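You operate a simulated robot arm through the tools that you are given. There is no shell and no other tool. Be economical: measure what you need, move in short steps, check, and stop when the job is done.

You are at the controls of a simulated robot arm. One attempt, no reset.

Task
Put two scoops of porridge mix in the yellow bowl, then add milk.
Fine: full scoops from the porridge tub with the blue scoop; 100 to 150 ml from the clear jug; lid, scoop and jug back.
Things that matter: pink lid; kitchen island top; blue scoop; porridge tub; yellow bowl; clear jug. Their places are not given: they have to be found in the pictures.

The check looks at the end state, three seconds after you hand in, the way a careful person would. Anything else that was tipped, shoved, dropped, spilled or broken makes it a failure. A push-on lid holds only when it is set on centred and level and pressed home; a screw cap is set on level and turned clockwise until tight.

Robot
A 6-joint arm with a two-finger parallel gripper, fixed in place. Base frame: the origin is at the foot of the arm, x ahead of it, y to its left, z up; the work surface is at about z = 0.88. Lengths are in m, angles in degrees, forces in N, time in s.
With the tool pointing down near the work surface it reaches from about 0.32 to 0.7 m from the base axis. Its first joint turns from -166.0 to 166.0 degrees. Payload 4.1 kg.
Tool frame: the origin (TCP) lies between the finger pads and is the grasp point; the fingertips stand 0.023 m ahead of it; z points along the fingers, y is the line along which they close. Largest opening 0.094 m; finger width 0.038, thickness 0.01; the body of the gripper, 0.054 by 0.096 m, starts 0.039 m behind the TCP.
Orientation is that of the tool frame in the base frame, as [roll, pitch, yaw] about the fixed x, y, z axes, in that order (R = Rz(yaw) Ry(pitch) Rx(roll)). With the fingers straight down and closing along the base's y, the tool's x points along the base's -x, its y along +y and its z along -z.

Tools
- The arm moves only by the tool arm_command. Its arguments are lists of equal length, an entry for each row: "rotation": the turn, a rotation vector about the tool's x, y, z in units of 6 degrees (1.0 is 6 degrees), a list of three; "offset": the shift along the tool's x, y, z in units of 20 mm (1.0 is 20 mm), a list of three; "claw": the finger opening in m, from 0 to 0.094. In form: {"rotation": [[wx, wy, wz], ...], "offset": [[tx, ty, tz], ...], "claw": [claw, ...]}. A call has 1 to 20 rows; each row shifts and turns the commanded pose from where the row before left it, along the tool's axes as they then stand. A call with a number of a shift or a turn outside -1 to 1 is refused whole. Each row takes 0.2 s and may step no farther than 0.05 m and 8.6 degrees from the row before; otherwise, or with a gripper value out of range, the whole call is refused. A pose out of reach is approached as far as the arm can. The call stops where the force on the tool passes 40 N (or 10 N more than at its start, if that is more) or the arm is blocked; 0.2 s more then pass. The fingers move at their own pace (about 0.045 m/s each) and stop on an object; they squeeze with about 36 N. The grip force told is the motor's: it shows also when the fingers shut on nothing. Time passes only in rows, and 0.2 s behind the last, so rows that do not move let the fingers close. The reply holds the time, the measured pose of the TCP, the force on the tool along the base axes, the opening and the grip force, in the units named above and with some noise.
- Cameras (640 x 400 px; columns grow to the right, rows downward): "scene" is fixed at [0.4001, 0.6512, 1.4817]; the picture's right is [-0.95, 0.32, 0.00], its down [0.27, 0.79, -0.55] and it looks along [-0.18, -0.52, -0.84] (base axes); focal length 249 px, centre (320, 200). "wrist" rides on the gripper at [-0.039, 0, -0.044] in the tool frame; the picture's right is [0.00, -1.00, 0.00], its down [0.97, 0.00, -0.24] and it looks along [0.24, 0.00, 0.97] (tool axes); focal length 218 px, centre (320, 200).
- capture(camera): a new picture of that camera. No time passes.
- move_column(by): slides the trunk up (or, below 0, down) by that many m; the arm rides with it, the base frame stays. It gives what a move gives, with no picture.
- point_at(camera, pixels): for up to 12 pixels [column, row] of the newest picture of that camera ("zoom" is the newest enlarged one), the place [x, y, z] in the base frame of the surface seen there, good to about 0.002 m. No time passes.
- zoom(camera, box): a new picture of the part [left, top, right, bottom] of that camera's present view, enlarged. No time passes.
- job_done(): hands the job in; it is judged then, once.

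Work in short steps. Measure before you move; look again where a grasp or a placing could have gone wrong, and mend it. You have 80 turns and 46 pictures in all, those below and enlarged ones among them. Open the gripper and draw the arm clear of the work before you hand the job in, unless the task says otherwise; then end with one line.

The tools are called after "Request:" as a command line: name --argument value ..., lists and objects as JSON in quotes. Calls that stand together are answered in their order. arm_command: Moves the arm, as the interface text tells. Its arguments: {"type":"object","properties":{"rotation":{"type":"array","items":{"type":"array","items":{"type":"number"}}},"offset":{"type":"array","items":{"type":"array","items":{"type":"number"}}},"claw":{"type":"array","items":{"type":"number"}}},"required":["rotation","offset","claw"]} The other tools are called the same way: move_column (by) slides the trunk up or down; capture (camera) takes a picture; point_at (camera, pixels) gives the place of the surface under pixels of a picture; zoom (camera, box) takes an enlarged picture of a part of a camera's view; job_done () hands the job in.

At the start:

```text
clock: 0.0
position: [0.35, 0.295, 1.2096]
ee_rot: [179.9, 0.0, 179.9]
wrist_force: [0.2, 0.0, 0.4]
finger_gap: 0.0941
gripper_force: 0.2
trunk travel left (down, up): [-0.525, 0.065]
```

scene: 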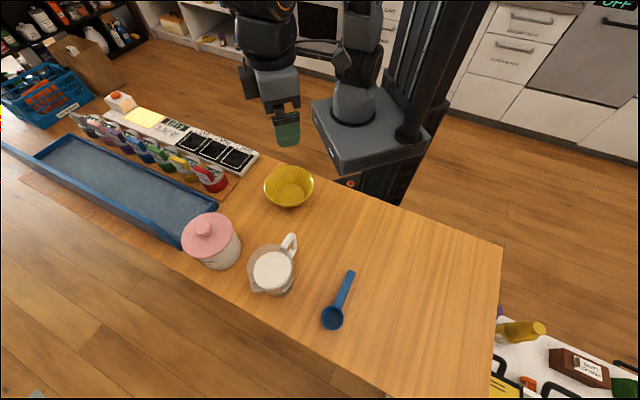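
wrist: 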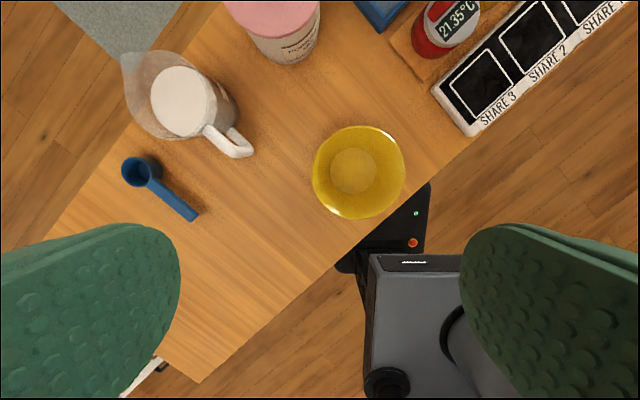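

The scene picture shows the tub with pink lid near (211,240), jug (272,270), scoop (338,300), bowl (289,187). I enlarge this area to measure.

Request:
zoom --camera "scene" --box '[170, 150, 378, 340]'

Request:
point_at --camera "scene" --pixels '[[208, 228], [211, 216], [184, 240], [233, 236], [272, 270], [333, 318], [350, 274], [288, 190], [289, 240], [293, 238], [312, 185], [266, 187]]'

Request:
point_at --camera "wrist" --pixels '[[140, 170], [165, 190], [193, 215], [126, 168], [155, 160], [352, 170], [360, 127], [315, 172], [404, 172], [235, 148], [180, 100], [275, 10]]'

```text
2.11 times, centred on (274, 245) of scene
```

zoom: 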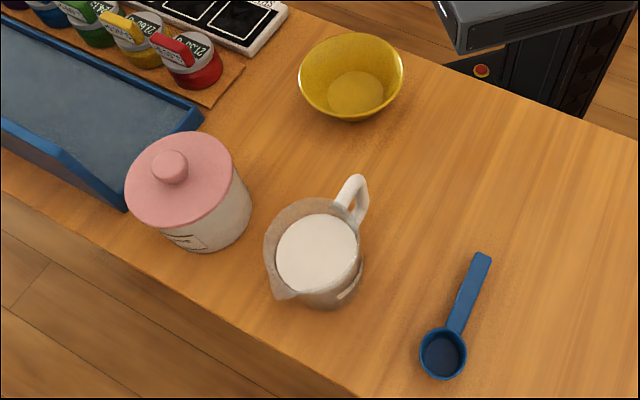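

```text
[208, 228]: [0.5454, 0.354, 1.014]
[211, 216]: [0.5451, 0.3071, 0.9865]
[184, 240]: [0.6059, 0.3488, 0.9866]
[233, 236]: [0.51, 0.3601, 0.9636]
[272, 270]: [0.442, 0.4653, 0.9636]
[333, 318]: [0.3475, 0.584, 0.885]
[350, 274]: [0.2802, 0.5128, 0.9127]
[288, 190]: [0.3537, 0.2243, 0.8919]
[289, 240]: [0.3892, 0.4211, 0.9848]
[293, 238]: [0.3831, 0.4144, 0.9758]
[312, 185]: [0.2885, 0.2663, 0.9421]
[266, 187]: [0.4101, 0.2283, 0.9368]
```

```text
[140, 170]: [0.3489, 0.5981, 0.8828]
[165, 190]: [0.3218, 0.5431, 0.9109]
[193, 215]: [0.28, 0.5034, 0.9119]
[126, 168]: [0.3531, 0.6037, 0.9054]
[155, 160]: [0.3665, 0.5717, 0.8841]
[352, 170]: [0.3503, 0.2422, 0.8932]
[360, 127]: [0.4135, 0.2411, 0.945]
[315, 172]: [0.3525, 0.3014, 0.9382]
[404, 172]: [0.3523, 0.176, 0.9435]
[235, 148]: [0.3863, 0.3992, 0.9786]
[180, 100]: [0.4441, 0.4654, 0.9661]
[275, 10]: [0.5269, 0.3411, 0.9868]
```

Bowl is about (0.352, 0.240), jug (0.443, 0.466), tub (~0.55, 0.35) with its knob top at z≈1.014, and the scoop handle ends at (0.28, 0.51). I move above the tub to see the lid and knob.

Request:
arm_command --rotation '[[0, 0, 0], [0, 0, 0], [0, 0, 0], [0, 0, 0], [0, 0, 0], [0, 0, 0], [0, 0, 0], [0, 0, 0], [0, 0, 0], [0, 0, 0], [0, 0, 0]]' --offset '[[-1, 0.275, 0.25], [-1, 0.275, 0.25], [-1, 0.275, 0.25], [-1, 0.275, 0.25], [-1, 0.275, 0.25], [-1, 0.275, 0.25], [-1, 0.275, 0.25], [-1, 0.275, 0.25], [-1, 0.275, 0.25], [-1, 0.275, 0.25], [0, 0, 0]]' --claw '[0.094, 0.094, 0.094, 0.094, 0.094, 0.094, 0.094, 0.094, 0.094, 0.094, 0.094]'

Request:
capture --camera "wrist"

```text
clock: 2.4
position: [0.5516, 0.3501, 1.16]
ee_rot: [180.0, 0.0, -180.0]
wrist_force: [-0.6, 0.3, 0.0]
finger_gap: 0.0941
gripper_force: 0.1
trunk travel left (down, up): [-0.525, 0.065]
```

```text
42 pictures are left
```

wrist: 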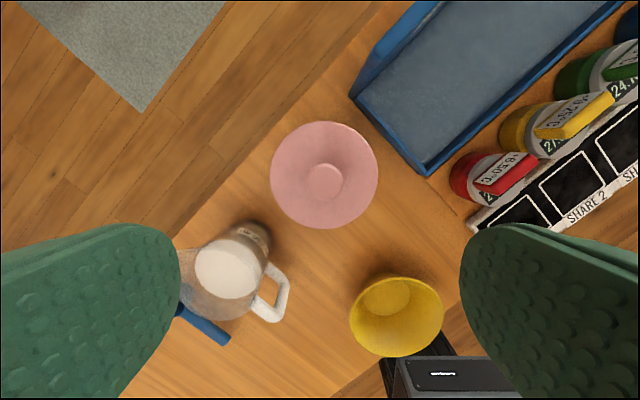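

The lid disc spans columns 270–379, rows 121–229, with the knob at (325,182). I measure the rims, the knob and the jug.

Request:
point_at --camera "wrist" --pixels '[[325, 180], [325, 167], [312, 181], [338, 181], [325, 125], [325, 226], [273, 175], [376, 175], [355, 250], [230, 330], [190, 310], [475, 195]]'

Request:
zoom --camera "wrist" --box '[160, 110, 400, 350]'

```text
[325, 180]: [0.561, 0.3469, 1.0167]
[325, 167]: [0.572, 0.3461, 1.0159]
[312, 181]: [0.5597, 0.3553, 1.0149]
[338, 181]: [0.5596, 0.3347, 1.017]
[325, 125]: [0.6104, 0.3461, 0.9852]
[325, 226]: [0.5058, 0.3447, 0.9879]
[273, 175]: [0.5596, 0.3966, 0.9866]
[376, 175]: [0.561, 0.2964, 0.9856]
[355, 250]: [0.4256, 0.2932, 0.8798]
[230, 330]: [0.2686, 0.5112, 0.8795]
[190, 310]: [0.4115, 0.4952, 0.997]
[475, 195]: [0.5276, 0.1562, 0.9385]
```

```text
1.67 times, centred on (280, 230) of wrist
```

zoom: 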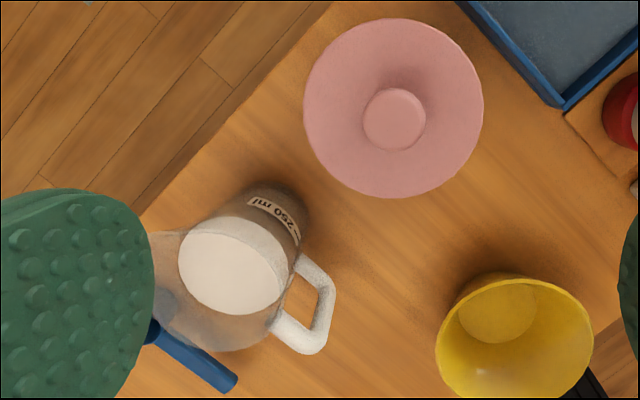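

Lid centre is (0.559, 0.346), knob top z 1.016 and lid top z 0.986. I lower to TCP z≈1.014 and close on the knob.

Request:
arm_command --rotation '[[0, 0, 0], [0, 0, 0], [0, 0, 0], [0, 0, 0], [0, 0, 0], [0, 0, 0], [0, 0, 0], [0, 0, 0], [0, 0, 0], [0, 0, 0], [0, 0, 0], [0, 0, 0], [0, 0, 0]]' --offset '[[-0.4, -0.2, 0.8], [0, 0, 1], [0, 0, 1], [0, 0, 1], [0, 0, 1], [0, 0, 1], [0, 0, 0.75], [0, 0, 0.75], [0, 0, 0], [0, 0, 0], [0, 0, 0], [0, 0, 0], [0, 0, 0]]' --claw '[0.06, 0.06, 0.06, 0.06, 0.06, 0.06, 0.06, 0.06, 0.06, 0.0, 0.0, 0.0, 0.0]'

```text
clock: 5.2
position: [0.5591, 0.3455, 1.0149]
ee_rot: [179.9, 0.1, 179.9]
wrist_force: [0.1, 0.0, -0.7]
finger_gap: 0.0322
gripper_force: 36.2
trunk travel left (down, up): [-0.525, 0.065]
```

Knob is held (gap 0.032, 36 N). I pull straight up, and meanwhile measure the free area at the right side of the island.

Request:
arm_command --rotation '[[0, 0, 0], [0, 0, 0], [0, 0, 0], [0, 0, 0], [0, 0, 0], [0, 0, 0], [0, 0, 0], [0, 0, 0]]' --offset '[[0, 0, -0.25], [0, 0, -0.25], [0, 0, -0.5], [0, 0, -1], [0, 0, -1], [0, 0, -1], [0, 0, -1], [0, 0, -1]]' --claw '[0, 0, 0, 0, 0, 0, 0, 0]'

Request:
capture --camera "scene"

Request:
point_at --camera "scene" --pixels '[[390, 210], [400, 250], [420, 270], [430, 300], [440, 330], [480, 300], [480, 250], [237, 190], [212, 245], [345, 283], [350, 273], [380, 235]]'

```text
clock: 7.0
position: [0.561, 0.344, 1.135]
ee_rot: [179.9, 0.0, 180.0]
wrist_force: [-0.3, -1.1, 0.0]
finger_gap: 0.0321
gripper_force: 35.6
trunk travel left (down, up): [-0.525, 0.065]
```

```text
40 pictures are left
```

scene: 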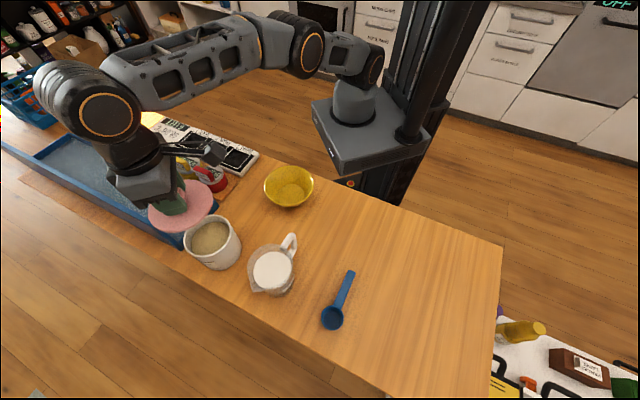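

```text
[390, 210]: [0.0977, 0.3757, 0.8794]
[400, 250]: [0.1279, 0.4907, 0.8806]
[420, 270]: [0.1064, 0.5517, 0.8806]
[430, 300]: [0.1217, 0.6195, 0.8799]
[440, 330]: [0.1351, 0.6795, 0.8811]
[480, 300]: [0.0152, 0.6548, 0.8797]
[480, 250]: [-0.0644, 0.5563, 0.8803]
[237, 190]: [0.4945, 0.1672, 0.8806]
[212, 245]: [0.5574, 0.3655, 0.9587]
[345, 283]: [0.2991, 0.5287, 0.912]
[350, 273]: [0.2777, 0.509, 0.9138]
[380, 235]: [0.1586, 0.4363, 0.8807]
```

The lid is off and the porridge shows at z≈0.959. I carry the lid to the free spot near (0.09, 0.50).

Request:
arm_command --rotation '[[0, 0, 0], [0, 0, 0], [0, 0, 0], [0, 0, 0], [0, 0, 0], [0, 0, 0], [0, 0, 0], [0, 0, 0], [0, 0, 0], [0, 0, 0], [0, 0, 0], [0, 0, 0], [0, 0, 0], [0, 0, 0], [0, 0, 0], [0, 0, 0], [0, 0, 0], [0, 0, 0], [0, 0, 0], [0, 0, 0]]' --offset '[[0.981, 0.325, 0], [0.981, 0.325, 0], [0.981, 0.325, 0], [0.981, 0.325, 0], [0.981, 0.325, 0], [0.981, 0.325, 0], [0.981, 0.325, 0], [0.981, 0.325, 0], [0.981, 0.325, 0], [0.981, 0.325, 0], [0.981, 0.325, 0], [0.981, 0.325, 0], [0.981, 0.325, 0], [0.981, 0.325, 0], [0.981, 0.325, 0], [0.981, 0.325, 0], [0.981, 0.325, 0], [0.981, 0.325, 0], [0.981, 0.325, 0], [0.981, 0.325, 0]]' --claw '[0, 0, 0, 0, 0, 0, 0, 0, 0, 0, 0, 0, 0, 0, 0, 0, 0, 0, 0, 0]'

Request:
arm_command --rotation '[[0, 0, 0], [0, 0, 0], [0, 0, 0], [0, 0, 0], [0, 0, 0], [0, 0, 0], [0, 0, 0], [0, 0, 0], [0, 0, 0], [0, 0, 0], [0, 0, 0]]' --offset '[[0.981, 0.325, 0], [0.981, 0.325, 0], [0.981, 0.325, 0], [0.981, 0.325, 0], [0, 0, 1], [0, 0, 1], [0, 0, 1], [0, 0, 1], [0, 0, 1], [0, 0, 1], [0, 0, 1]]' --claw '[0, 0, 0, 0, 0, 0, 0, 0, 0, 0, 0]'

Request:
zoom --camera "scene" --box '[310, 150, 510, 275]'

```text
clock: 11.2
position: [0.167, 0.4763, 1.1349]
ee_rot: [-179.9, 0.0, 179.9]
wrist_force: [0.1, 0.2, -0.1]
finger_gap: 0.032
gripper_force: 36.4
trunk travel left (down, up): [-0.525, 0.065]
```

```text
clock: 13.6
position: [0.0869, 0.5038, 0.9934]
ee_rot: [180.0, 0.0, 180.0]
wrist_force: [-0.1, 0.1, -0.5]
finger_gap: 0.0321
gripper_force: 36.1
trunk travel left (down, up): [-0.525, 0.065]
```

```text
3.20 times, centred on (410, 212) of scene
```

zoom: 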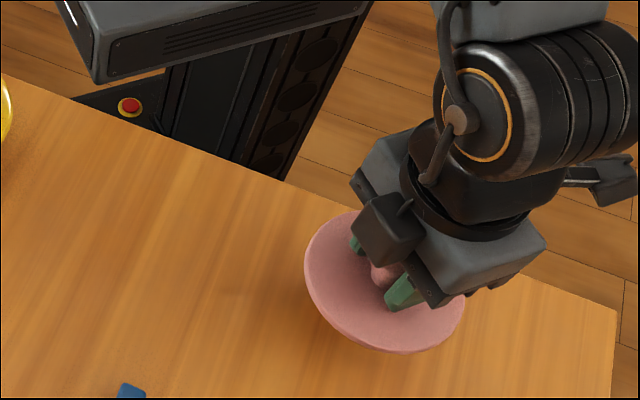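

The lid hangs above clear table. I lower it in fine steps until contact.

Request:
arm_command --rotation '[[0, 0, 0], [0, 0, 0], [0, 0, 0], [0, 0, 0], [0, 0, 0], [0, 0, 0], [0, 0, 0], [0, 0, 0], [0, 0, 0], [0, 0, 0], [0, 0, 0], [0, 0, 0], [0, 0, 0], [0, 0, 0], [0, 0, 0], [0, 0, 0], [0, 0, 0], [0, 0, 0]]' --offset '[[0, 0, 0.8], [0, 0, 0.8], [0, 0, 0.4], [0, 0, 0.1], [0, 0, 0.1], [0, 0, 0.1], [0, 0, 0.1], [0, 0, 0.1], [0, 0, 0.1], [0, 0, 0.1], [0, 0, 0.1], [0, 0, 0.1], [0, 0, 0.1], [0, 0, 0.1], [0, 0, 0.1], [0, 0, 0.1], [0, 0, 0.1], [0, 0, 0.1]]' --claw '[0, 0, 0, 0, 0, 0, 0, 0, 0, 0, 0, 0, 0, 0, 0, 0, 0, 0]'

```text
clock: 17.4
position: [0.0894, 0.5016, 0.9249]
ee_rot: [-180.0, -0.1, -180.0]
wrist_force: [-0.9, 0.8, -0.1]
finger_gap: 0.0316
gripper_force: 36.6
trunk travel left (down, up): [-0.525, 0.065]
```

No contact yet at z 0.925; I keep lowering in 1–2 mm steps.

Request:
arm_command --rotation '[[0, 0, 0], [0, 0, 0], [0, 0, 0], [0, 0, 0], [0, 0, 0], [0, 0, 0], [0, 0, 0], [0, 0, 0]]' --offset '[[0, 0, 0.1], [0, 0, 0.08], [0, 0, 0.08], [0, 0, 0.08], [0, 0, 0.06], [0, 0, 0.06], [0, 0, 0.06], [0, 0, 0.06]]' --claw '[0, 0, 0, 0, 0, 0, 0, 0]'

Request:
zoom --camera "scene" --box '[370, 190, 490, 265]'

```text
clock: 18.9
position: [0.0889, 0.5032, 0.9196]
ee_rot: [179.5, 0.1, -180.0]
wrist_force: [-0.7, -2.3, 13.4]
finger_gap: 0.0319
gripper_force: 36.7
trunk travel left (down, up): [-0.525, 0.065]
stopped in row 7: the force on the tool passed its limit (the readings are from after the stop); the commanded pose is now the measured one
```

```text
5.33 times, centred on (430, 228) of scene
```

zoom: 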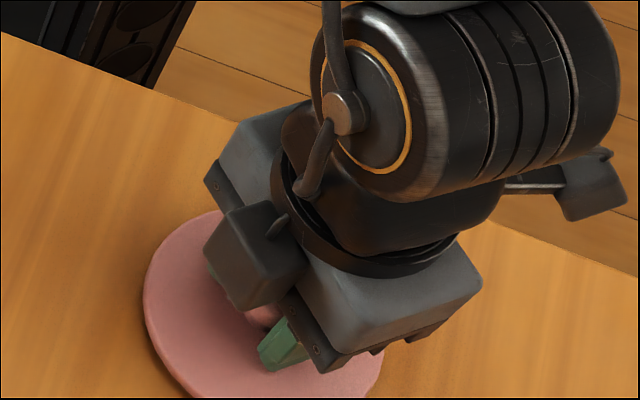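

Lid touched down (contact at z≈0.920). I open, rise, move over the scoop handle and yaw about 46° to line up with it.

Request:
arm_command --rotation '[[0, 0, 0], [0, 0, 0], [0, 0, 0], [0, 0, 0], [0, 0, 0], [0, 0, 0], [0, 0, 0], [0, 0, 0], [0, 0, 0], [0, 0, 0], [0, 0, 0], [0, 0, 0]]' --offset '[[0, 0, 0], [0, 0, 0], [0, 0, 0], [0, 0, -0.5], [0, 0, -1], [0, 0, -1], [0, 0, -1], [0, 0, -1], [0, 0, -1], [0, 0, -1], [0, 0, -1], [0, 0, -1]]' --claw '[0.05, 0.06, 0.06, 0.06, 0.06, 0.06, 0.06, 0.06, 0.06, 0.06, 0.06, 0.06]'

Request:
arm_command --rotation '[[0, 0, 0], [0, 0, 0], [0, 0, 0], [0, 0, 0], [0, 0, 0], [0, 0, 0], [0, 0, 0], [0, 0, 0], [0, 0, 0], [0, 0, -1], [0, 0, -1], [0, 0, -1], [0, 0, -1], [0, 0, -1], [0, 0, -1], [0, 0, -1], [0, 0, -0.75], [0, 0, 0]]' --offset '[[-1, 0, 0], [-1, 0, 0], [-1, 0, 0], [-1, 0, 0], [-1, 0, 0], [-1, 0, 0], [-1, 0, 0], [-1, 0, 0], [-1, 0, 0], [0, 0, 0], [0, 0, 0], [0, 0, 0], [0, 0, 0], [0, 0, 0], [0, 0, 0], [0, 0, 0], [0, 0, 0], [0, 0, 0]]' --claw '[0.06, 0.06, 0.06, 0.06, 0.06, 0.06, 0.06, 0.06, 0.06, 0.06, 0.06, 0.06, 0.06, 0.06, 0.06, 0.06, 0.06, 0.06]'

Request:
zoom --camera "wrist" --box '[160, 60, 480, 260]'

Request:
capture --camera "scene"

```text
clock: 21.4
position: [0.0893, 0.5029, 1.088]
ee_rot: [179.8, 0.0, -180.0]
wrist_force: [0.4, 0.5, -0.3]
finger_gap: 0.06
gripper_force: 0.1
trunk travel left (down, up): [-0.525, 0.065]
```

```text
clock: 25.2
position: [0.2688, 0.5026, 1.0886]
ee_rot: [179.9, 0.3, -133.3]
wrist_force: [0.2, 0.8, -0.2]
finger_gap: 0.0599
gripper_force: 0.0
trunk travel left (down, up): [-0.525, 0.065]
```

```text
2.00 times, centred on (320, 160) of wrist
```

zoom: 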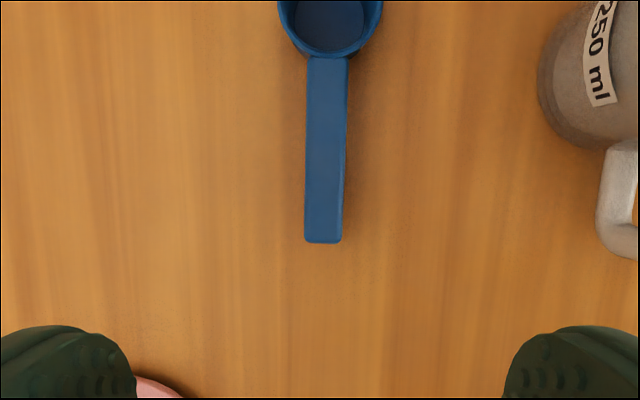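

```text
36 pictures are left
```

scene: 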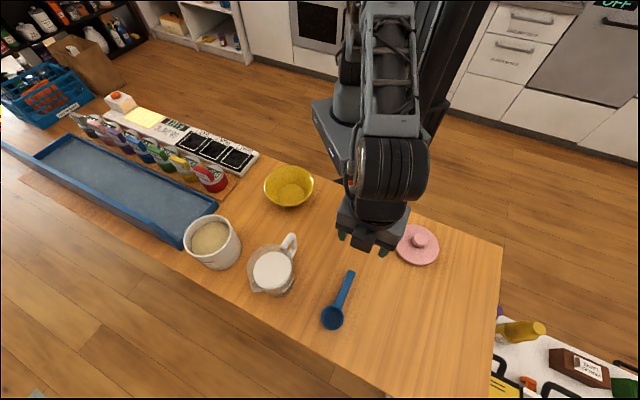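

The lid sits well at scene (418,245). The handle runs from zoom (323,240) up to (327,60), almost aligned; I measure it, the tub and the jug.

Request:
point_at --camera "zoom" --pixels '[[323, 238], [324, 200], [326, 120], [327, 65], [307, 150], [343, 150], [330, 20], [290, 20], [370, 20], [618, 145], [323, 250]]'

Request:
point_at --camera "scene" --pixels '[[210, 236], [186, 238], [239, 232], [212, 217], [216, 264], [200, 235], [222, 235], [341, 288], [333, 317], [325, 312], [343, 312]]'

Request:
zoom --camera "scene" --box '[160, 200, 320, 300]'

```text
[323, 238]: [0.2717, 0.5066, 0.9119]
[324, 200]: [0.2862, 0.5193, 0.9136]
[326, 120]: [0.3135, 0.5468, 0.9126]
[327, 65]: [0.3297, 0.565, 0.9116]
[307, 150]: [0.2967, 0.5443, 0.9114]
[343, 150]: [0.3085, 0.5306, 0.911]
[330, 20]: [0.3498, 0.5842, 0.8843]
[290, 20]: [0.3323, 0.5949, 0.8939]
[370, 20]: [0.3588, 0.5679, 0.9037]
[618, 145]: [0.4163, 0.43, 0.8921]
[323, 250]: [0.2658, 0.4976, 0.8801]
```

```text
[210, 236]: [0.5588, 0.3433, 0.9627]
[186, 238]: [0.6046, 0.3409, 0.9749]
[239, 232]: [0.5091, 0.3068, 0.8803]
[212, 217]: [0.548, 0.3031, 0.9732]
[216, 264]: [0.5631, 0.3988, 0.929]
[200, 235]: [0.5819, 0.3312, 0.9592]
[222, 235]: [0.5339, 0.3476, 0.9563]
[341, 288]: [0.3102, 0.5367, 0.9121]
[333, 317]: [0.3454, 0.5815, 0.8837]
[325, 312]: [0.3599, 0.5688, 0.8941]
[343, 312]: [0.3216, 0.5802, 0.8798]
```

```text
4.00 times, centred on (240, 250) of scene
```

zoom: 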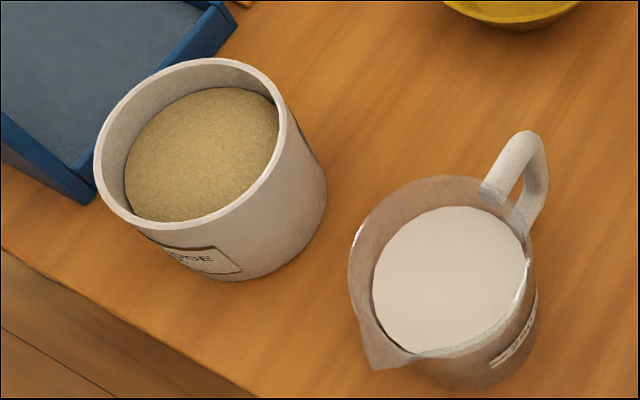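

Handle: end (0.2705,0.505), azimuth 45.4°, top z 0.9125, width 18 mm; cup centre (0.349,0.584). Tub rim z≈0.974, porridge ≈0.960. I tilt the tool 55° forward at height and fix the yaw.

Request:
arm_command --rotation '[[0, 0, 0.21], [0, -1, 0], [0, -1, 0], [0, -1, 0], [0, -1, 0], [0, -1, 0], [0, -1, 0], [0, -1, 0], [0, -1, 0], [0, -1, 0], [0, -0.17, 0], [0, 0, 0]]' --offset '[[0, 0, 0], [0, 0, 0], [0, 0, 0], [0, 0, 0], [0, 0, 0], [0, 0, 0], [0, 0, 0], [0, 0, 0], [0, 0, 0], [0, 0, 0], [0, 0, 0], [0, 0, 0]]' --claw '[0.06, 0.06, 0.06, 0.06, 0.06, 0.06, 0.06, 0.06, 0.06, 0.06, 0.06, 0.06]'

Request:
capture --camera "scene"

```text
clock: 27.9
position: [0.2694, 0.5027, 1.0873]
ee_rot: [179.5, 55.3, -135.1]
wrist_force: [0.7, -0.3, 1.1]
finger_gap: 0.0599
gripper_force: 0.0
trunk travel left (down, up): [-0.525, 0.065]
```

```text
34 pictures are left
```

scene: 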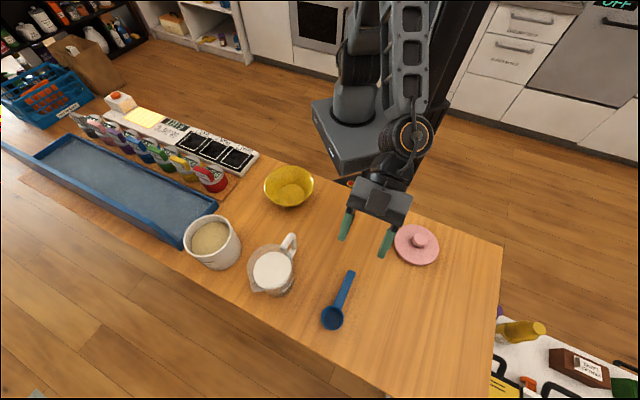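

Orientation is right (pitch 55°, azimuth 45°). I descend diagonally toward the handle, stopping about 2 cm above.

Request:
arm_command --rotation '[[0, 0, 0], [0, 0, 0], [0, 0, 0], [0, 0, 0], [0, 0, 0], [0, 0, 0], [0, 0, 0], [0, 0, 0], [0, 0, 0]]' --offset '[[0.7, 0, 0.657], [0.7, 0, 0.657], [0.7, 0, 0.657], [0.7, 0, 0.657], [0.7, 0, 0.657], [0.7, 0, 0.657], [0.7, 0, 0.657], [0.7, 0, 0.657], [0, 0, 0]]' --claw '[0.05, 0.05, 0.05, 0.05, 0.05, 0.05, 0.05, 0.05, 0.05]'

Request:
zoom --camera "scene" --box '[290, 180, 450, 340]'

Request:
capture --camera "wrist"

```text
clock: 29.9
position: [0.2851, 0.5178, 0.9357]
ee_rot: [179.6, 55.3, -135.0]
wrist_force: [1.6, -0.7, 0.1]
finger_gap: 0.0498
gripper_force: 0.1
trunk travel left (down, up): [-0.525, 0.065]
```

```text
2.50 times, centred on (370, 260) of scene
```

zoom: 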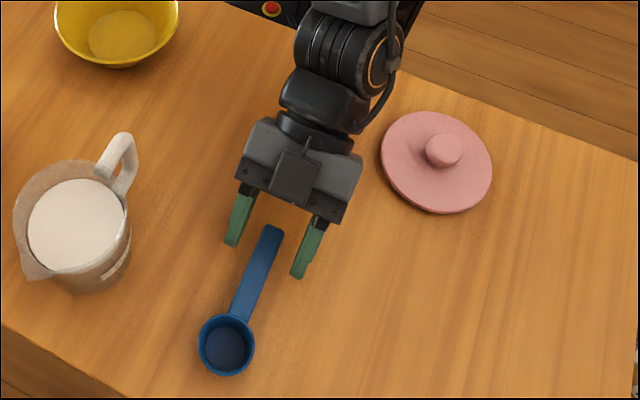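

```text
32 pictures are left
```

wrist: 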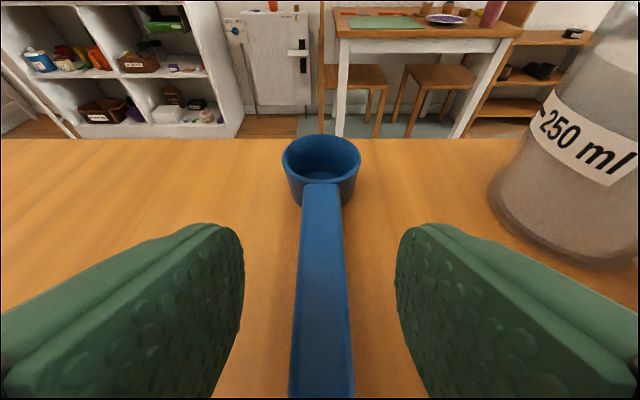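

Handle is centred between the fingers. I lower the last 19 mm and close.

Request:
arm_command --rotation '[[0, 0, 0], [0, 0, 0], [0, 0, 0], [0, 0, 0], [0, 0, 0], [0, 0, 0], [0, 0, 0], [0, 0, 0], [0, 0, 0]]' --offset '[[0.2, 0, 0.14], [0.2, 0, 0.14], [0.2, 0, 0.14], [0.2, 0, 0.14], [0, 0, 0], [0, 0, 0], [0, 0, 0], [0, 0, 0], [0, 0, 0]]' --claw '[0.05, 0.05, 0.05, 0.05, 0.05, 0.0, 0.0, 0.0, 0.0]'

```text
clock: 30.6
position: [0.2841, 0.5181, 0.9323]
ee_rot: [179.1, 55.9, -135.5]
wrist_force: [-3.0, -10.2, 23.2]
finger_gap: 0.05
gripper_force: 0.0
trunk travel left (down, up): [-0.525, 0.065]
stopped in row 3: the force on the tool passed its limit (the readings are from after the stop); the commanded pose is now the measured one
```

Stopped at z 0.932 by 23 N upward, unexpectedly. I look closely before anything else.

Request:
zoom --camera "scene" --box '[310, 200, 420, 330]'

Request:
capture --camera "wrist"

```text
3.08 times, centred on (365, 265) of scene
```

zoom: 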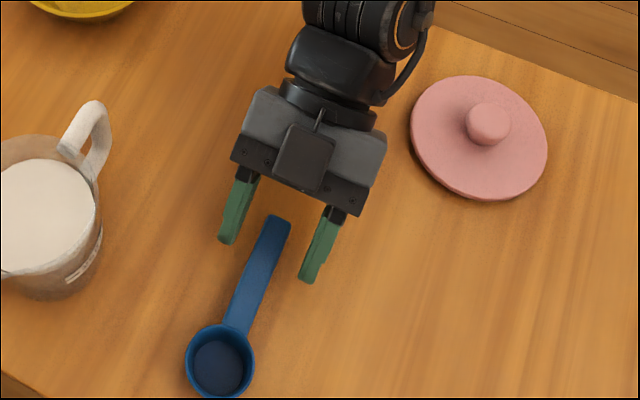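

```text
30 pictures are left
```

wrist: 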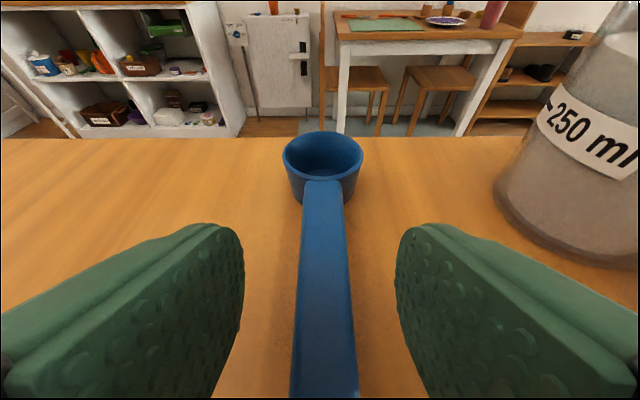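

Nothing near the fingers touches, so the underside of the gripper or wrist is likely on the table. I lift 2 cm, reduce the tilt to 38° and descend again.

Request:
arm_command --rotation '[[0, 0, 0], [0, 0, 0], [0, 1, 0], [0, 1, 0], [0, 1, 0], [0, 0, 0]]' --offset '[[-0.41, 0, -0.287], [-0.41, 0, -0.287], [0, 0, 0], [0, 0, 0], [0, 0, 0], [0, 0, 0]]' --claw '[0.05, 0.05, 0.05, 0.05, 0.05, 0.05]'

```text
clock: 31.9
position: [0.2836, 0.5203, 0.9499]
ee_rot: [179.4, 37.7, -135.0]
wrist_force: [0.4, -0.1, 0.8]
finger_gap: 0.05
gripper_force: 0.1
trunk travel left (down, up): [-0.525, 0.065]
```

Clear now. I descend 33 mm vertically and close on the handle.

Request:
arm_command --rotation '[[0, 0, 0], [0, 0, 0], [0, 0, 0], [0, 0, 0], [0, 0, 0], [0, 0, 0], [0, 0, 0], [0, 0, 0], [0, 0, 0], [0, 0, 0]]' --offset '[[0.2, 0, 0.26], [0.2, 0, 0.26], [0.2, 0, 0.26], [0.2, 0, 0.26], [0.2, 0, 0.26], [0, 0, 0], [0, 0, 0], [0, 0, 0], [0, 0, 0], [0, 0, 0]]' --claw '[0.05, 0.05, 0.05, 0.05, 0.05, 0.05, 0.0, 0.0, 0.0, 0.0]'

```text
clock: 34.1
position: [0.2828, 0.5208, 0.9162]
ee_rot: [179.5, 37.6, -134.9]
wrist_force: [-0.4, 0.8, 0.6]
finger_gap: 0.0193
gripper_force: 36.3
trunk travel left (down, up): [-0.525, 0.065]
```

Handle gripped (gap 19 mm, 36 N) with the cup centre 91 mm ahead of the TCP. I lift 15 cm straight up.

Request:
arm_command --rotation '[[0, 0, 0], [0, 0, 0], [0, 0, 0], [0, 0, 0], [0, 0, 0], [0, 0, 0], [0, 0, 0], [0, 0, 0], [0, 0, 0]]' --offset '[[-0.3, 0, -0.39], [-0.61, 0, -0.79], [-0.61, 0, -0.79], [-0.61, 0, -0.79], [-0.61, 0, -0.79], [-0.61, 0, -0.79], [-0.61, 0, -0.79], [-0.61, 0, -0.79], [0, 0, 0]]' --claw '[0, 0, 0, 0, 0, 0, 0, 0, 0]'

Request:
capture --camera "wrist"

```text
clock: 36.1
position: [0.2847, 0.5201, 1.0651]
ee_rot: [179.5, 37.7, -135.0]
wrist_force: [0.1, 1.0, -0.7]
finger_gap: 0.0189
gripper_force: 36.1
trunk travel left (down, up): [-0.525, 0.065]
```

```text
29 pictures are left
```

wrist: 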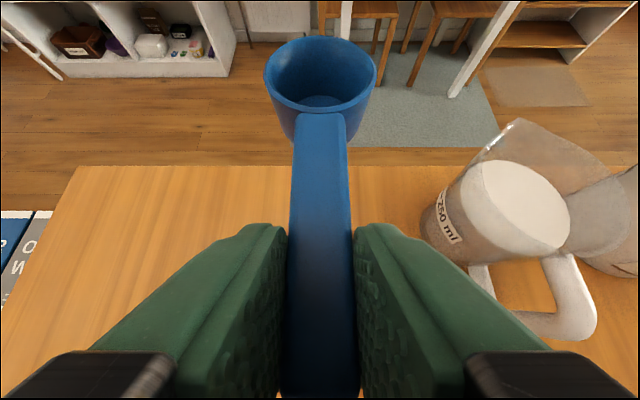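

The scoop is held straight. I measure handle and cup rim points to check level.

Request:
point_at --camera "wrist" --pixels '[[320, 180], [320, 120], [266, 70], [374, 70], [320, 100], [320, 40], [319, 210]]'

```text
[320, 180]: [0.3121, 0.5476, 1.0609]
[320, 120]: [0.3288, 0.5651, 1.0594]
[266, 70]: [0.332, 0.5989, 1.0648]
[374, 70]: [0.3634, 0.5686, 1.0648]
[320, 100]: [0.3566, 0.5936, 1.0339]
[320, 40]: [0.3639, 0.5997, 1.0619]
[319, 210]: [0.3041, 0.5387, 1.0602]
```

Scoop is level, rim at z 1.062, cup centre 90 mm ahead and 3 mm below the TCP. I rise a little, carry it over to above the tub and turn to azimuth ~32°.

Request:
arm_command --rotation '[[0, 0, 0], [0, 0, 0], [0, 0, 0], [0, 0, 0], [0, 0, 0], [0, 0, 0], [0, 0, 0], [0, 0, 0], [0, 0, 0], [0, 0, 0], [0, 0, 0], [0, 0, 0], [0, 0, 0], [0, 0, 0], [0, 0, 0], [0, 0, 0], [0, 0, 0], [0, 0, 0], [0.673, 0, 0.87], [0.673, 0, 0.87]]' --offset '[[-0.53, 0, -0.69], [-0.53, 0, -0.69], [0.044, -0.925, -0.034], [0.044, -0.925, -0.034], [0.044, -0.925, -0.034], [0.044, -0.925, -0.034], [0.044, -0.925, -0.034], [0.044, -0.925, -0.034], [0.044, -0.925, -0.034], [0.044, -0.925, -0.034], [0.044, -0.925, -0.034], [0.044, -0.925, -0.034], [0.044, -0.925, -0.034], [0.044, -0.925, -0.034], [0.044, -0.925, -0.034], [0.044, -0.925, -0.034], [0.044, -0.925, -0.034], [0.044, -0.925, -0.034], [0, 0, 0], [0, 0, 0]]' --claw '[0, 0, 0, 0, 0, 0, 0, 0, 0, 0, 0, 0, 0, 0, 0, 0, 0, 0, 0, 0]'

Request:
capture --camera "wrist"

Request:
capture --camera "scene"

```text
clock: 40.4
position: [0.4824, 0.2978, 1.0987]
ee_rot: [179.6, 37.6, -148.3]
wrist_force: [0.2, 0.1, -0.6]
finger_gap: 0.0193
gripper_force: 36.5
trunk travel left (down, up): [-0.525, 0.065]
```

```text
28 pictures are left
```

wrist: 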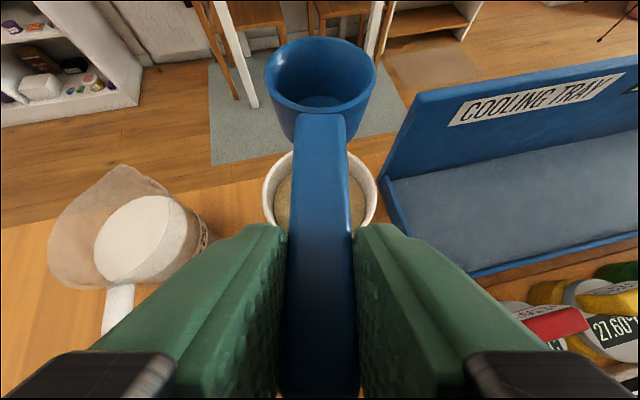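

```text
27 pictures are left
```

scene: 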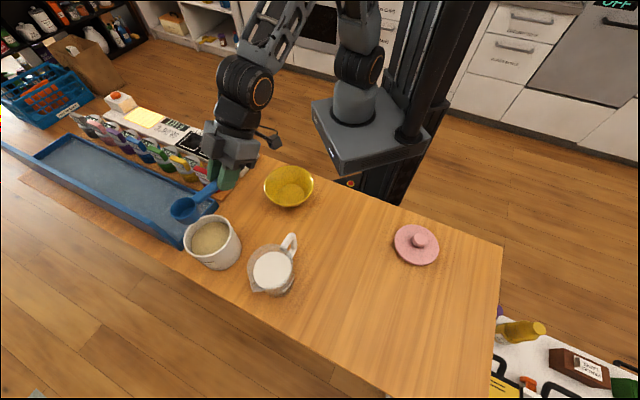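

Cup should be above the tub centre (0.559,0.346). I shift 39 mm forward, then pitch the scoop nose-down 50° above the tub.

Request:
arm_command --rotation '[[0, 0, 0], [0, 0, 0], [0, 0.926, 0], [0, 0.926, 0], [0, 0.926, 0], [0, 0.926, 0], [0, 0.926, 0], [0, 0.926, 0], [0, 0.926, 0], [0, 0.926, 0], [0, 0.926, 0], [0, 0, 0]]' --offset '[[-0.763, 0, 0.59], [-0.763, 0, 0.59], [0, 0, 0], [0, 0, 0], [0, 0, 0], [0, 0, 0], [0, 0, 0], [0, 0, 0], [0, 0, 0], [0, 0, 0], [0, 0, 0], [0, 0, 0]]' --claw '[0, 0, 0, 0, 0, 0, 0, 0, 0, 0, 0, 0]'

Request:
capture --camera "wrist"

```text
clock: 43.0
position: [0.5145, 0.3179, 1.0987]
ee_rot: [179.6, -12.5, -147.8]
wrist_force: [0.3, 0.3, -0.5]
finger_gap: 0.0193
gripper_force: 36.1
trunk travel left (down, up): [-0.525, 0.065]
```

```text
26 pictures are left
```

wrist: 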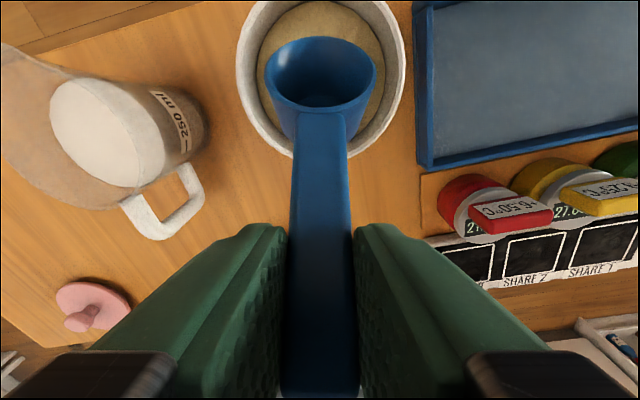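

The scoop points down into the tub, centred between its walls at columns 240–404. I measure the tub rim and porridge for the plunge.

Request:
point_at --camera "wrist" --pixels '[[241, 70], [401, 70], [285, 150], [362, 148], [258, 75], [386, 75], [320, 15], [320, 92], [272, 75], [372, 75]]'

```text
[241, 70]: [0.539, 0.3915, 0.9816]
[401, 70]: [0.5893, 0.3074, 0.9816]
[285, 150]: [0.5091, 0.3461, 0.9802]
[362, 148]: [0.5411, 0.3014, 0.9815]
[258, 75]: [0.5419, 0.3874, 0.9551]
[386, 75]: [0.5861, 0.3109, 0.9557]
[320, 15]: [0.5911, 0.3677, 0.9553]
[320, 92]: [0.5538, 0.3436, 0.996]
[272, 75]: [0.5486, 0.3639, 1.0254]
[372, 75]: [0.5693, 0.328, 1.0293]
```

Rim is z 0.9815, porridge 0.9555, tub centre (0.559,0.346), inner radius ≈44 mm. I plunge the tilted cup until its mouth is under the surface.

Request:
arm_command --rotation '[[0, 0, 0], [0, 0, 0], [0, 0, 0], [0, 0, 0], [0, 0, 0], [0, 0, 0], [0, 0, 0]]' --offset '[[-0.1925, 0, 0.678], [-0.1925, 0, 0.678], [-0.1925, 0, 0.678], [-0.1925, 0, 0.678], [-0.1925, 0, 0.678], [-0.1925, 0, 0.678], [0, 0, 0]]' --claw '[0, 0, 0, 0, 0, 0, 0]'

```text
clock: 44.5
position: [0.5192, 0.3217, 1.0136]
ee_rot: [179.5, -12.5, -147.9]
wrist_force: [0.1, -0.1, -0.5]
finger_gap: 0.0194
gripper_force: 36.2
trunk travel left (down, up): [-0.525, 0.065]
```

In position with no contact force. I now sweep forward while levelling and rising, then lift.

Request:
arm_command --rotation '[[0, -0.68, 0], [0, -0.68, 0], [0, -0.68, 0], [0, -0.72, 0], [0, -0.72, 0], [0, -0.72, 0], [0, -0.833, 0], [0, -0.833, 0], [0, -0.833, 0], [0, -0.83, 0], [0, -0.83, 0], [0, 0, 0]]' --offset '[[0.045, 0, 0.115], [0.045, 0, 0.115], [0.045, 0, 0.115], [0.168, 0, -0.04], [0.168, 0, -0.04], [0.168, 0, -0.04], [0.135, 0, 0], [0.135, 0, 0], [0.135, 0, 0], [0.065, 0, 0.01], [0.065, 0, 0.01], [0, 0, 0]]' --claw '[0, 0, 0, 0, 0, 0, 0, 0, 0, 0, 0, 0]'

Request:
zoom --camera "wrist" --box '[200, 0, 440, 150]'

```text
clock: 47.1
position: [0.4984, 0.3088, 1.0049]
ee_rot: [179.5, 37.8, -148.3]
wrist_force: [0.1, 0.4, -1.2]
finger_gap: 0.0195
gripper_force: 36.2
trunk travel left (down, up): [-0.525, 0.065]
```

```text
2.67 times, centred on (320, 75) of wrist
```

zoom: 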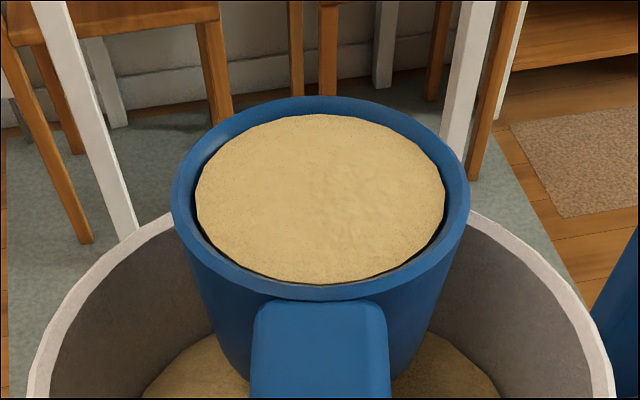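

The cup is full (zoom shows porridge level at the rim). I lift 10 cm and carry it level to beside the bowl.

Request:
arm_command --rotation '[[0, 0, 0], [0, 0, 0], [0, 0, 0], [0, 0, 0], [0, 0, 0], [0, 0, 0], [0, 0, 0], [0, 0, 0], [0, 0, 0], [0, 0, 0], [0, 0, 0], [0, 0, 0], [0, 0, 0], [0, 0, 0], [0, 0, 0], [0, 0, 0], [0, 0, 0], [0, 0, 0], [0, 0, 0]]' --offset '[[-0.3, 0, -0.395], [-0.61, 0, -0.79], [-0.61, 0, -0.79], [-0.61, 0, -0.79], [-0.61, 0, -0.79], [-0.3, 0, -0.395], [0.5725, 0.447, -0.4425], [0.5725, 0.447, -0.4425], [0.5725, 0.447, -0.4425], [0.5725, 0.447, -0.4425], [0.5725, 0.447, -0.4425], [0.5725, 0.447, -0.4425], [0.5725, 0.447, -0.4425], [0.5725, 0.447, -0.4425], [0.5725, 0.447, -0.4425], [0.5725, 0.447, -0.4425], [0.5725, 0.447, -0.4425], [0.5725, 0.447, -0.4425], [0, 0, 0]]' --claw '[0, 0, 0, 0, 0, 0, 0, 0, 0, 0, 0, 0, 0, 0, 0, 0, 0, 0, 0]'

```text
clock: 51.1
position: [0.2955, 0.308, 1.106]
ee_rot: [179.5, 37.7, -148.2]
wrist_force: [-0.1, -1.1, -0.9]
finger_gap: 0.0194
gripper_force: 36.5
trunk travel left (down, up): [-0.525, 0.065]
```

On target at (0.295,0.308). I yaw 82° clockwise about the vertical so the level cup comes over the bowl.

Request:
arm_command --rotation '[[0.597, 0, 0.772], [0.597, 0, 0.772], [0.597, 0, 0.772], [0.597, 0, 0.772], [0.597, 0, 0.772], [0.597, 0, 0.772], [0.597, 0, 0.772], [0.597, 0, 0.772], [0.597, 0, 0.772], [0.597, 0, 0.772], [0.597, 0, 0.772], [0.597, 0, 0.772], [0.597, 0, 0.772], [0.597, 0, 0.772], [0, 0, 0]]' --offset '[[0, 0, 0], [0, 0, 0], [0, 0, 0], [0, 0, 0], [0, 0, 0], [0, 0, 0], [0, 0, 0], [0, 0, 0], [0, 0, 0], [0, 0, 0], [0, 0, 0], [0, 0, 0], [0, 0, 0], [0, 0, 0], [0, 0, 0]]' --claw '[0, 0, 0, 0, 0, 0, 0, 0, 0, 0, 0, 0, 0, 0, 0]'

Request:
capture --camera "scene"

Request:
capture --camera "wrist"

```text
clock: 54.4
position: [0.2958, 0.3073, 1.1056]
ee_rot: [180.0, 37.3, 130.0]
wrist_force: [0.0, 0.1, 0.2]
finger_gap: 0.0193
gripper_force: 36.6
trunk travel left (down, up): [-0.525, 0.065]
```

```text
24 pictures are left
```

scene: 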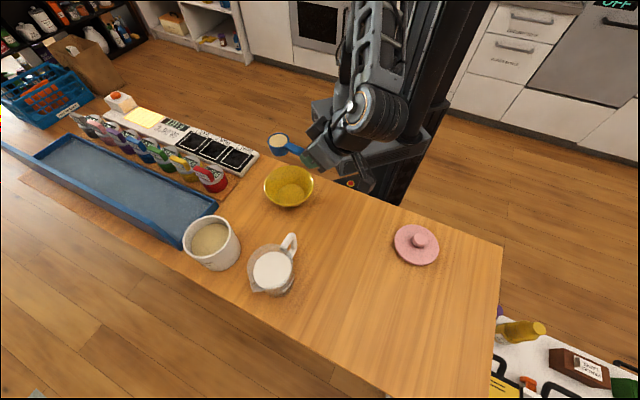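

```text
23 pictures are left
```

wrist: 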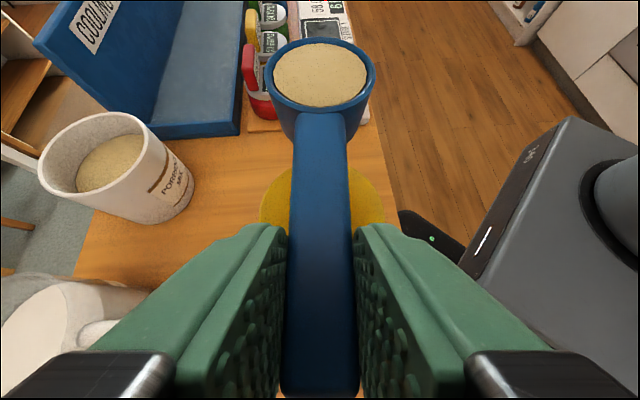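

The full, level cup is over the bowl (0.354,0.238). I lower 4 cm and pitch nose-down 45° keeping the cup above the bowl centre.

Request:
arm_command --rotation '[[0, 0, 0], [0, 0, 0], [0, 0, 0], [0, 0.9375, 0], [0, 0.9375, 0], [0, 0.9375, 0], [0, 0.9375, 0], [0, 0.9375, 0], [0, 0.9375, 0], [0, 0.9375, 0], [0, 0.9375, 0], [0, 0, 0]]' --offset '[[0.435, 0, 0.569], [0.435, 0, 0.569], [0.435, 0, 0.569], [-0.16, 0, 0.05], [-0.16, 0, 0.05], [-0.16, 0, 0.05], [-0.16, 0, 0.05], [-0.16, 0, 0.05], [-0.16, 0, 0.03], [-0.16, 0, 0.0], [-0.16, 0, 0.0], [0, 0, 0]]' --claw '[0, 0, 0, 0, 0, 0, 0, 0, 0, 0, 0, 0]'

Request:
arm_command --rotation '[[0.791, 0, -0.6115], [0.791, 0, -0.6115], [0.791, 0, -0.6115], [0.791, 0, -0.6115], [0.791, 0, -0.6115], [0.791, 0, -0.6115], [0.791, 0, -0.6115], [0.791, 0, -0.6115], [0.791, 0, -0.6115], [0.791, 0, -0.6115]]' --offset '[[0, 0, 0], [0, 0, 0], [0, 0, 0], [0, 0, 0], [0, 0, 0], [0, 0, 0], [0, 0, 0], [0, 0, 0], [0, 0, 0], [0, 0, 0]]' --claw '[0, 0, 0, 0, 0, 0, 0, 0, 0, 0]'

Request:
zoom --camera "scene" --box '[200, 80, 440, 230]'

```text
clock: 57.0
position: [0.3139, 0.287, 1.0657]
ee_rot: [180.0, -7.6, 130.3]
wrist_force: [-0.3, 0.0, 0.1]
finger_gap: 0.0194
gripper_force: 35.9
trunk travel left (down, up): [-0.525, 0.065]
```

```text
clock: 59.1
position: [0.3121, 0.2864, 1.0642]
ee_rot: [-139.5, -20.4, 164.6]
wrist_force: [-1.0, -0.3, -0.8]
finger_gap: 0.0194
gripper_force: 35.9
trunk travel left (down, up): [-0.525, 0.065]
```

```text
2.67 times, centred on (320, 155) of scene
```

zoom: 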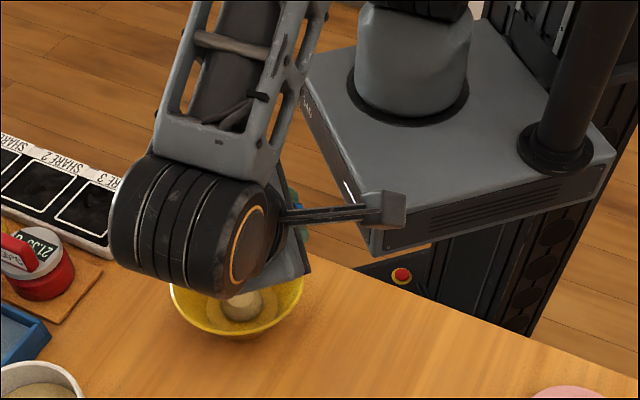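

Porridge is already landing in the bowl and the pose tracks well. I continue the roll another 84° to empty the cup.

Request:
arm_command --rotation '[[0.791, 0, -0.6115], [0.791, 0, -0.6115], [0.791, 0, -0.6115], [0.791, 0, -0.6115], [0.791, 0, -0.6115], [0.791, 0, -0.6115], [0.791, 0, -0.6115], [0.791, 0, -0.6115], [0.791, 0, -0.6115], [0.791, 0, -0.6115], [0.791, 0, -0.6115], [0.791, 0, -0.6115], [0.791, 0, -0.6115], [0.791, 0, -0.6115], [0, 0, 0], [0, 0, 0]]' --offset '[[0, 0, 0], [0, 0, 0], [0, 0, 0], [0, 0, 0], [0, 0, 0], [0, 0, 0], [0, 0, 0], [0, 0, 0], [0, 0, 0], [0, 0, 0], [0, 0, 0], [0, 0, 0], [0, 0, 0], [0, 0, 0], [0, 0, 0], [0, 0, 0]]' --claw '[0, 0, 0, 0, 0, 0, 0, 0, 0, 0, 0, 0, 0, 0, 0, 0]'

Request:
capture --camera "wrist"

```text
clock: 62.5
position: [0.294, 0.2389, 1.0214]
ee_rot: [-87.9, -65.6, -169.4]
wrist_force: [0.8, -0.7, 1.3]
finger_gap: 0.0191
gripper_force: 36.3
out of reach, approached as far as the arm can: row 4, 5, 6, 7, 8, 9, 10, 11
trunk travel left (down, up): [-0.525, 0.065]
```

```text
21 pictures are left
```

wrist: 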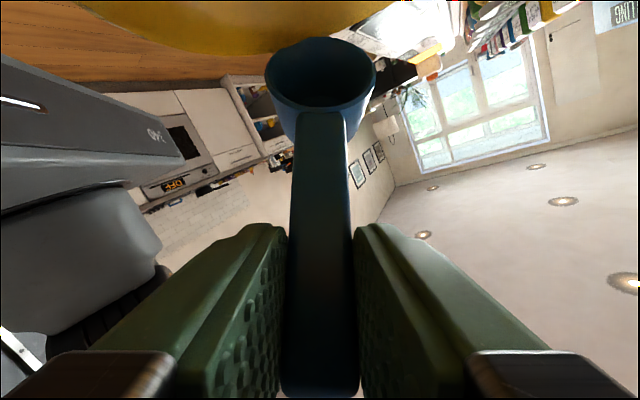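

Some rows went out of reach and the TCP drifted to (0.294,0.239,1.021); forces are low and the cup looks empty. I check the scene before backing out.

Request:
zoom --camera "scene" --box '[200, 80, 440, 230]'

Request:
point_at --camera "wrist" --pixels '[[320, 100], [320, 42], [270, 70], [370, 70], [320, 180], [240, 45]]'

```text
2.67 times, centred on (320, 155) of scene
```

zoom: 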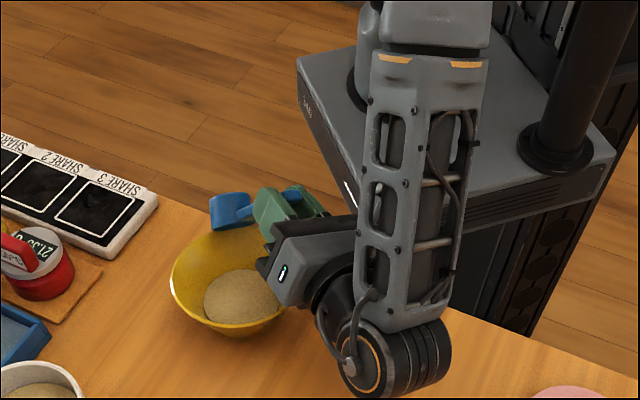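

```text
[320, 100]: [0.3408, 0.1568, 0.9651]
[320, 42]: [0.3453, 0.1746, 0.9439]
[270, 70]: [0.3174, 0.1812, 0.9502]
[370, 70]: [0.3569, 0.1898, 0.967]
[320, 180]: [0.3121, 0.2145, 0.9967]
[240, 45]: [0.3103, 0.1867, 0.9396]
```

The porridge is in the bowl and the bowl stands upright; the cup is close to its rim. I move straight up first.

Request:
arm_command --rotation '[[0, 0, 0], [0, 0, 0], [0, 0, 0], [0, 0, 0], [0, 0, 0]]' --offset '[[0.45, -0.2, 0.01], [0.9, -0.41, 0.015], [0.9, -0.41, 0.015], [0.9, -0.41, 0.015], [0, 0, 0]]' --claw '[0, 0, 0, 0, 0]'

```text
clock: 63.8
position: [0.2989, 0.2072, 1.0632]
ee_rot: [-88.4, -65.6, -168.7]
wrist_force: [0.1, -0.4, -0.1]
finger_gap: 0.0195
gripper_force: 36.2
out of reach, approached as far as the arm can: row 1, 2, 3, 4
trunk travel left (down, up): [-0.525, 0.065]
```

The arm can't follow that line exactly, but it is rising and free. I raise the trunk 6 cm for clean vertical clearance.

Request:
move_column --by 0.06

Request:
capture --camera "scene"

```text
clock: 64.8
position: [0.2982, 0.2069, 1.123]
ee_rot: [-88.4, -65.6, -168.8]
wrist_force: [-0.2, 0.6, -0.5]
finger_gap: 0.0193
gripper_force: 36.4
trunk travel left (down, up): [-0.585, 0.005]
```

```text
19 pictures are left
```

scene: 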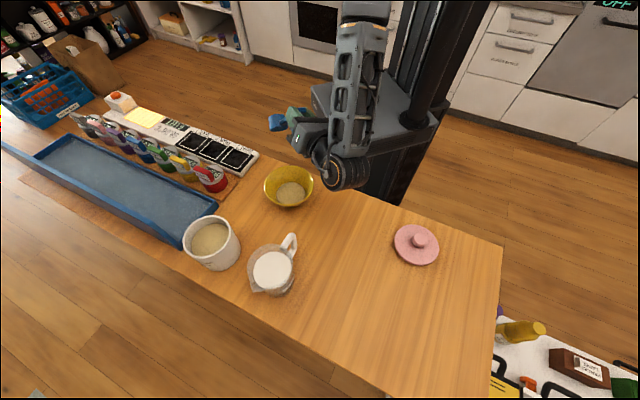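

Bowl holds the first scoop and nothing is spilled. I back off in +y 11 cm and start unrolling the scoop.

Request:
arm_command --rotation '[[0, 0, 0], [0, 0, 0], [0, 0, 0], [0, 0, 0], [0, 0, 0], [0, 0, 0], [-0.791, 0, 0.6115], [-0.791, 0, 0.6115], [-0.791, 0, 0.6115], [-0.791, 0, 0.6115], [-0.791, 0, 0.6115], [-0.791, 0, 0.6115], [-0.791, 0, 0.6115], [-0.791, 0, 0.6115], [-0.791, 0, 0.6115], [-0.791, 0, 0.6115], [-0.791, 0, 0.6115], [-0.791, 0, 0.6115]]' --offset '[[-0.072, -0.184, -0.878], [-0.072, -0.184, -0.878], [-0.072, -0.184, -0.878], [-0.072, -0.184, -0.878], [-0.072, -0.184, -0.878], [-0.072, -0.184, -0.878], [0, 0, 0], [0, 0, 0], [0, 0, 0], [0, 0, 0], [0, 0, 0], [0, 0, 0], [0, 0, 0], [0, 0, 0], [0, 0, 0], [0, 0, 0], [0, 0, 0], [0, 0, 0]]' --claw '[0, 0, 0, 0, 0, 0, 0, 0, 0, 0, 0, 0, 0, 0, 0, 0, 0, 0]'

```text
clock: 68.5
position: [0.2987, 0.2458, 1.0704]
ee_rot: [-132.5, -25.5, 170.5]
wrist_force: [0.2, 0.5, -0.3]
finger_gap: 0.019
gripper_force: 36.0
out of reach, approached as far as the arm can: row 1, 2, 3, 4, 5, 6, 8
trunk travel left (down, up): [-0.585, 0.005]
```

The arm is back in reach at (0.299,0.246,1.070) and the scoop is halfway unrolled. I continue the unroll and then pitch up to level.

Request:
arm_command --rotation '[[-0.791, 0, 0.6115], [-0.791, 0, 0.6115], [-0.791, 0, 0.6115], [-0.791, 0, 0.6115], [-0.791, 0, 0.6115], [-0.791, 0, 0.6115], [-0.791, 0, 0.6115], [-0.791, 0, 0.6115], [-0.791, 0, 0.6115], [-0.791, 0, 0.6115], [-0.791, 0, 0.6115], [-0.791, 0, 0.6115], [0, 0, 0]]' --offset '[[0, 0, 0], [0, 0, 0], [0, 0, 0], [0, 0, 0], [0, 0, 0], [0, 0, 0], [0, 0, 0], [0, 0, 0], [0, 0, 0], [0, 0, 0], [0, 0, 0], [0, 0, 0], [0, 0, 0]]' --claw '[0, 0, 0, 0, 0, 0, 0, 0, 0, 0, 0, 0, 0]'

```text
clock: 71.3
position: [0.3005, 0.2456, 1.0713]
ee_rot: [179.7, -7.8, 130.3]
wrist_force: [0.5, 0.6, -0.3]
finger_gap: 0.0194
gripper_force: 35.9
trunk travel left (down, up): [-0.585, 0.005]
```

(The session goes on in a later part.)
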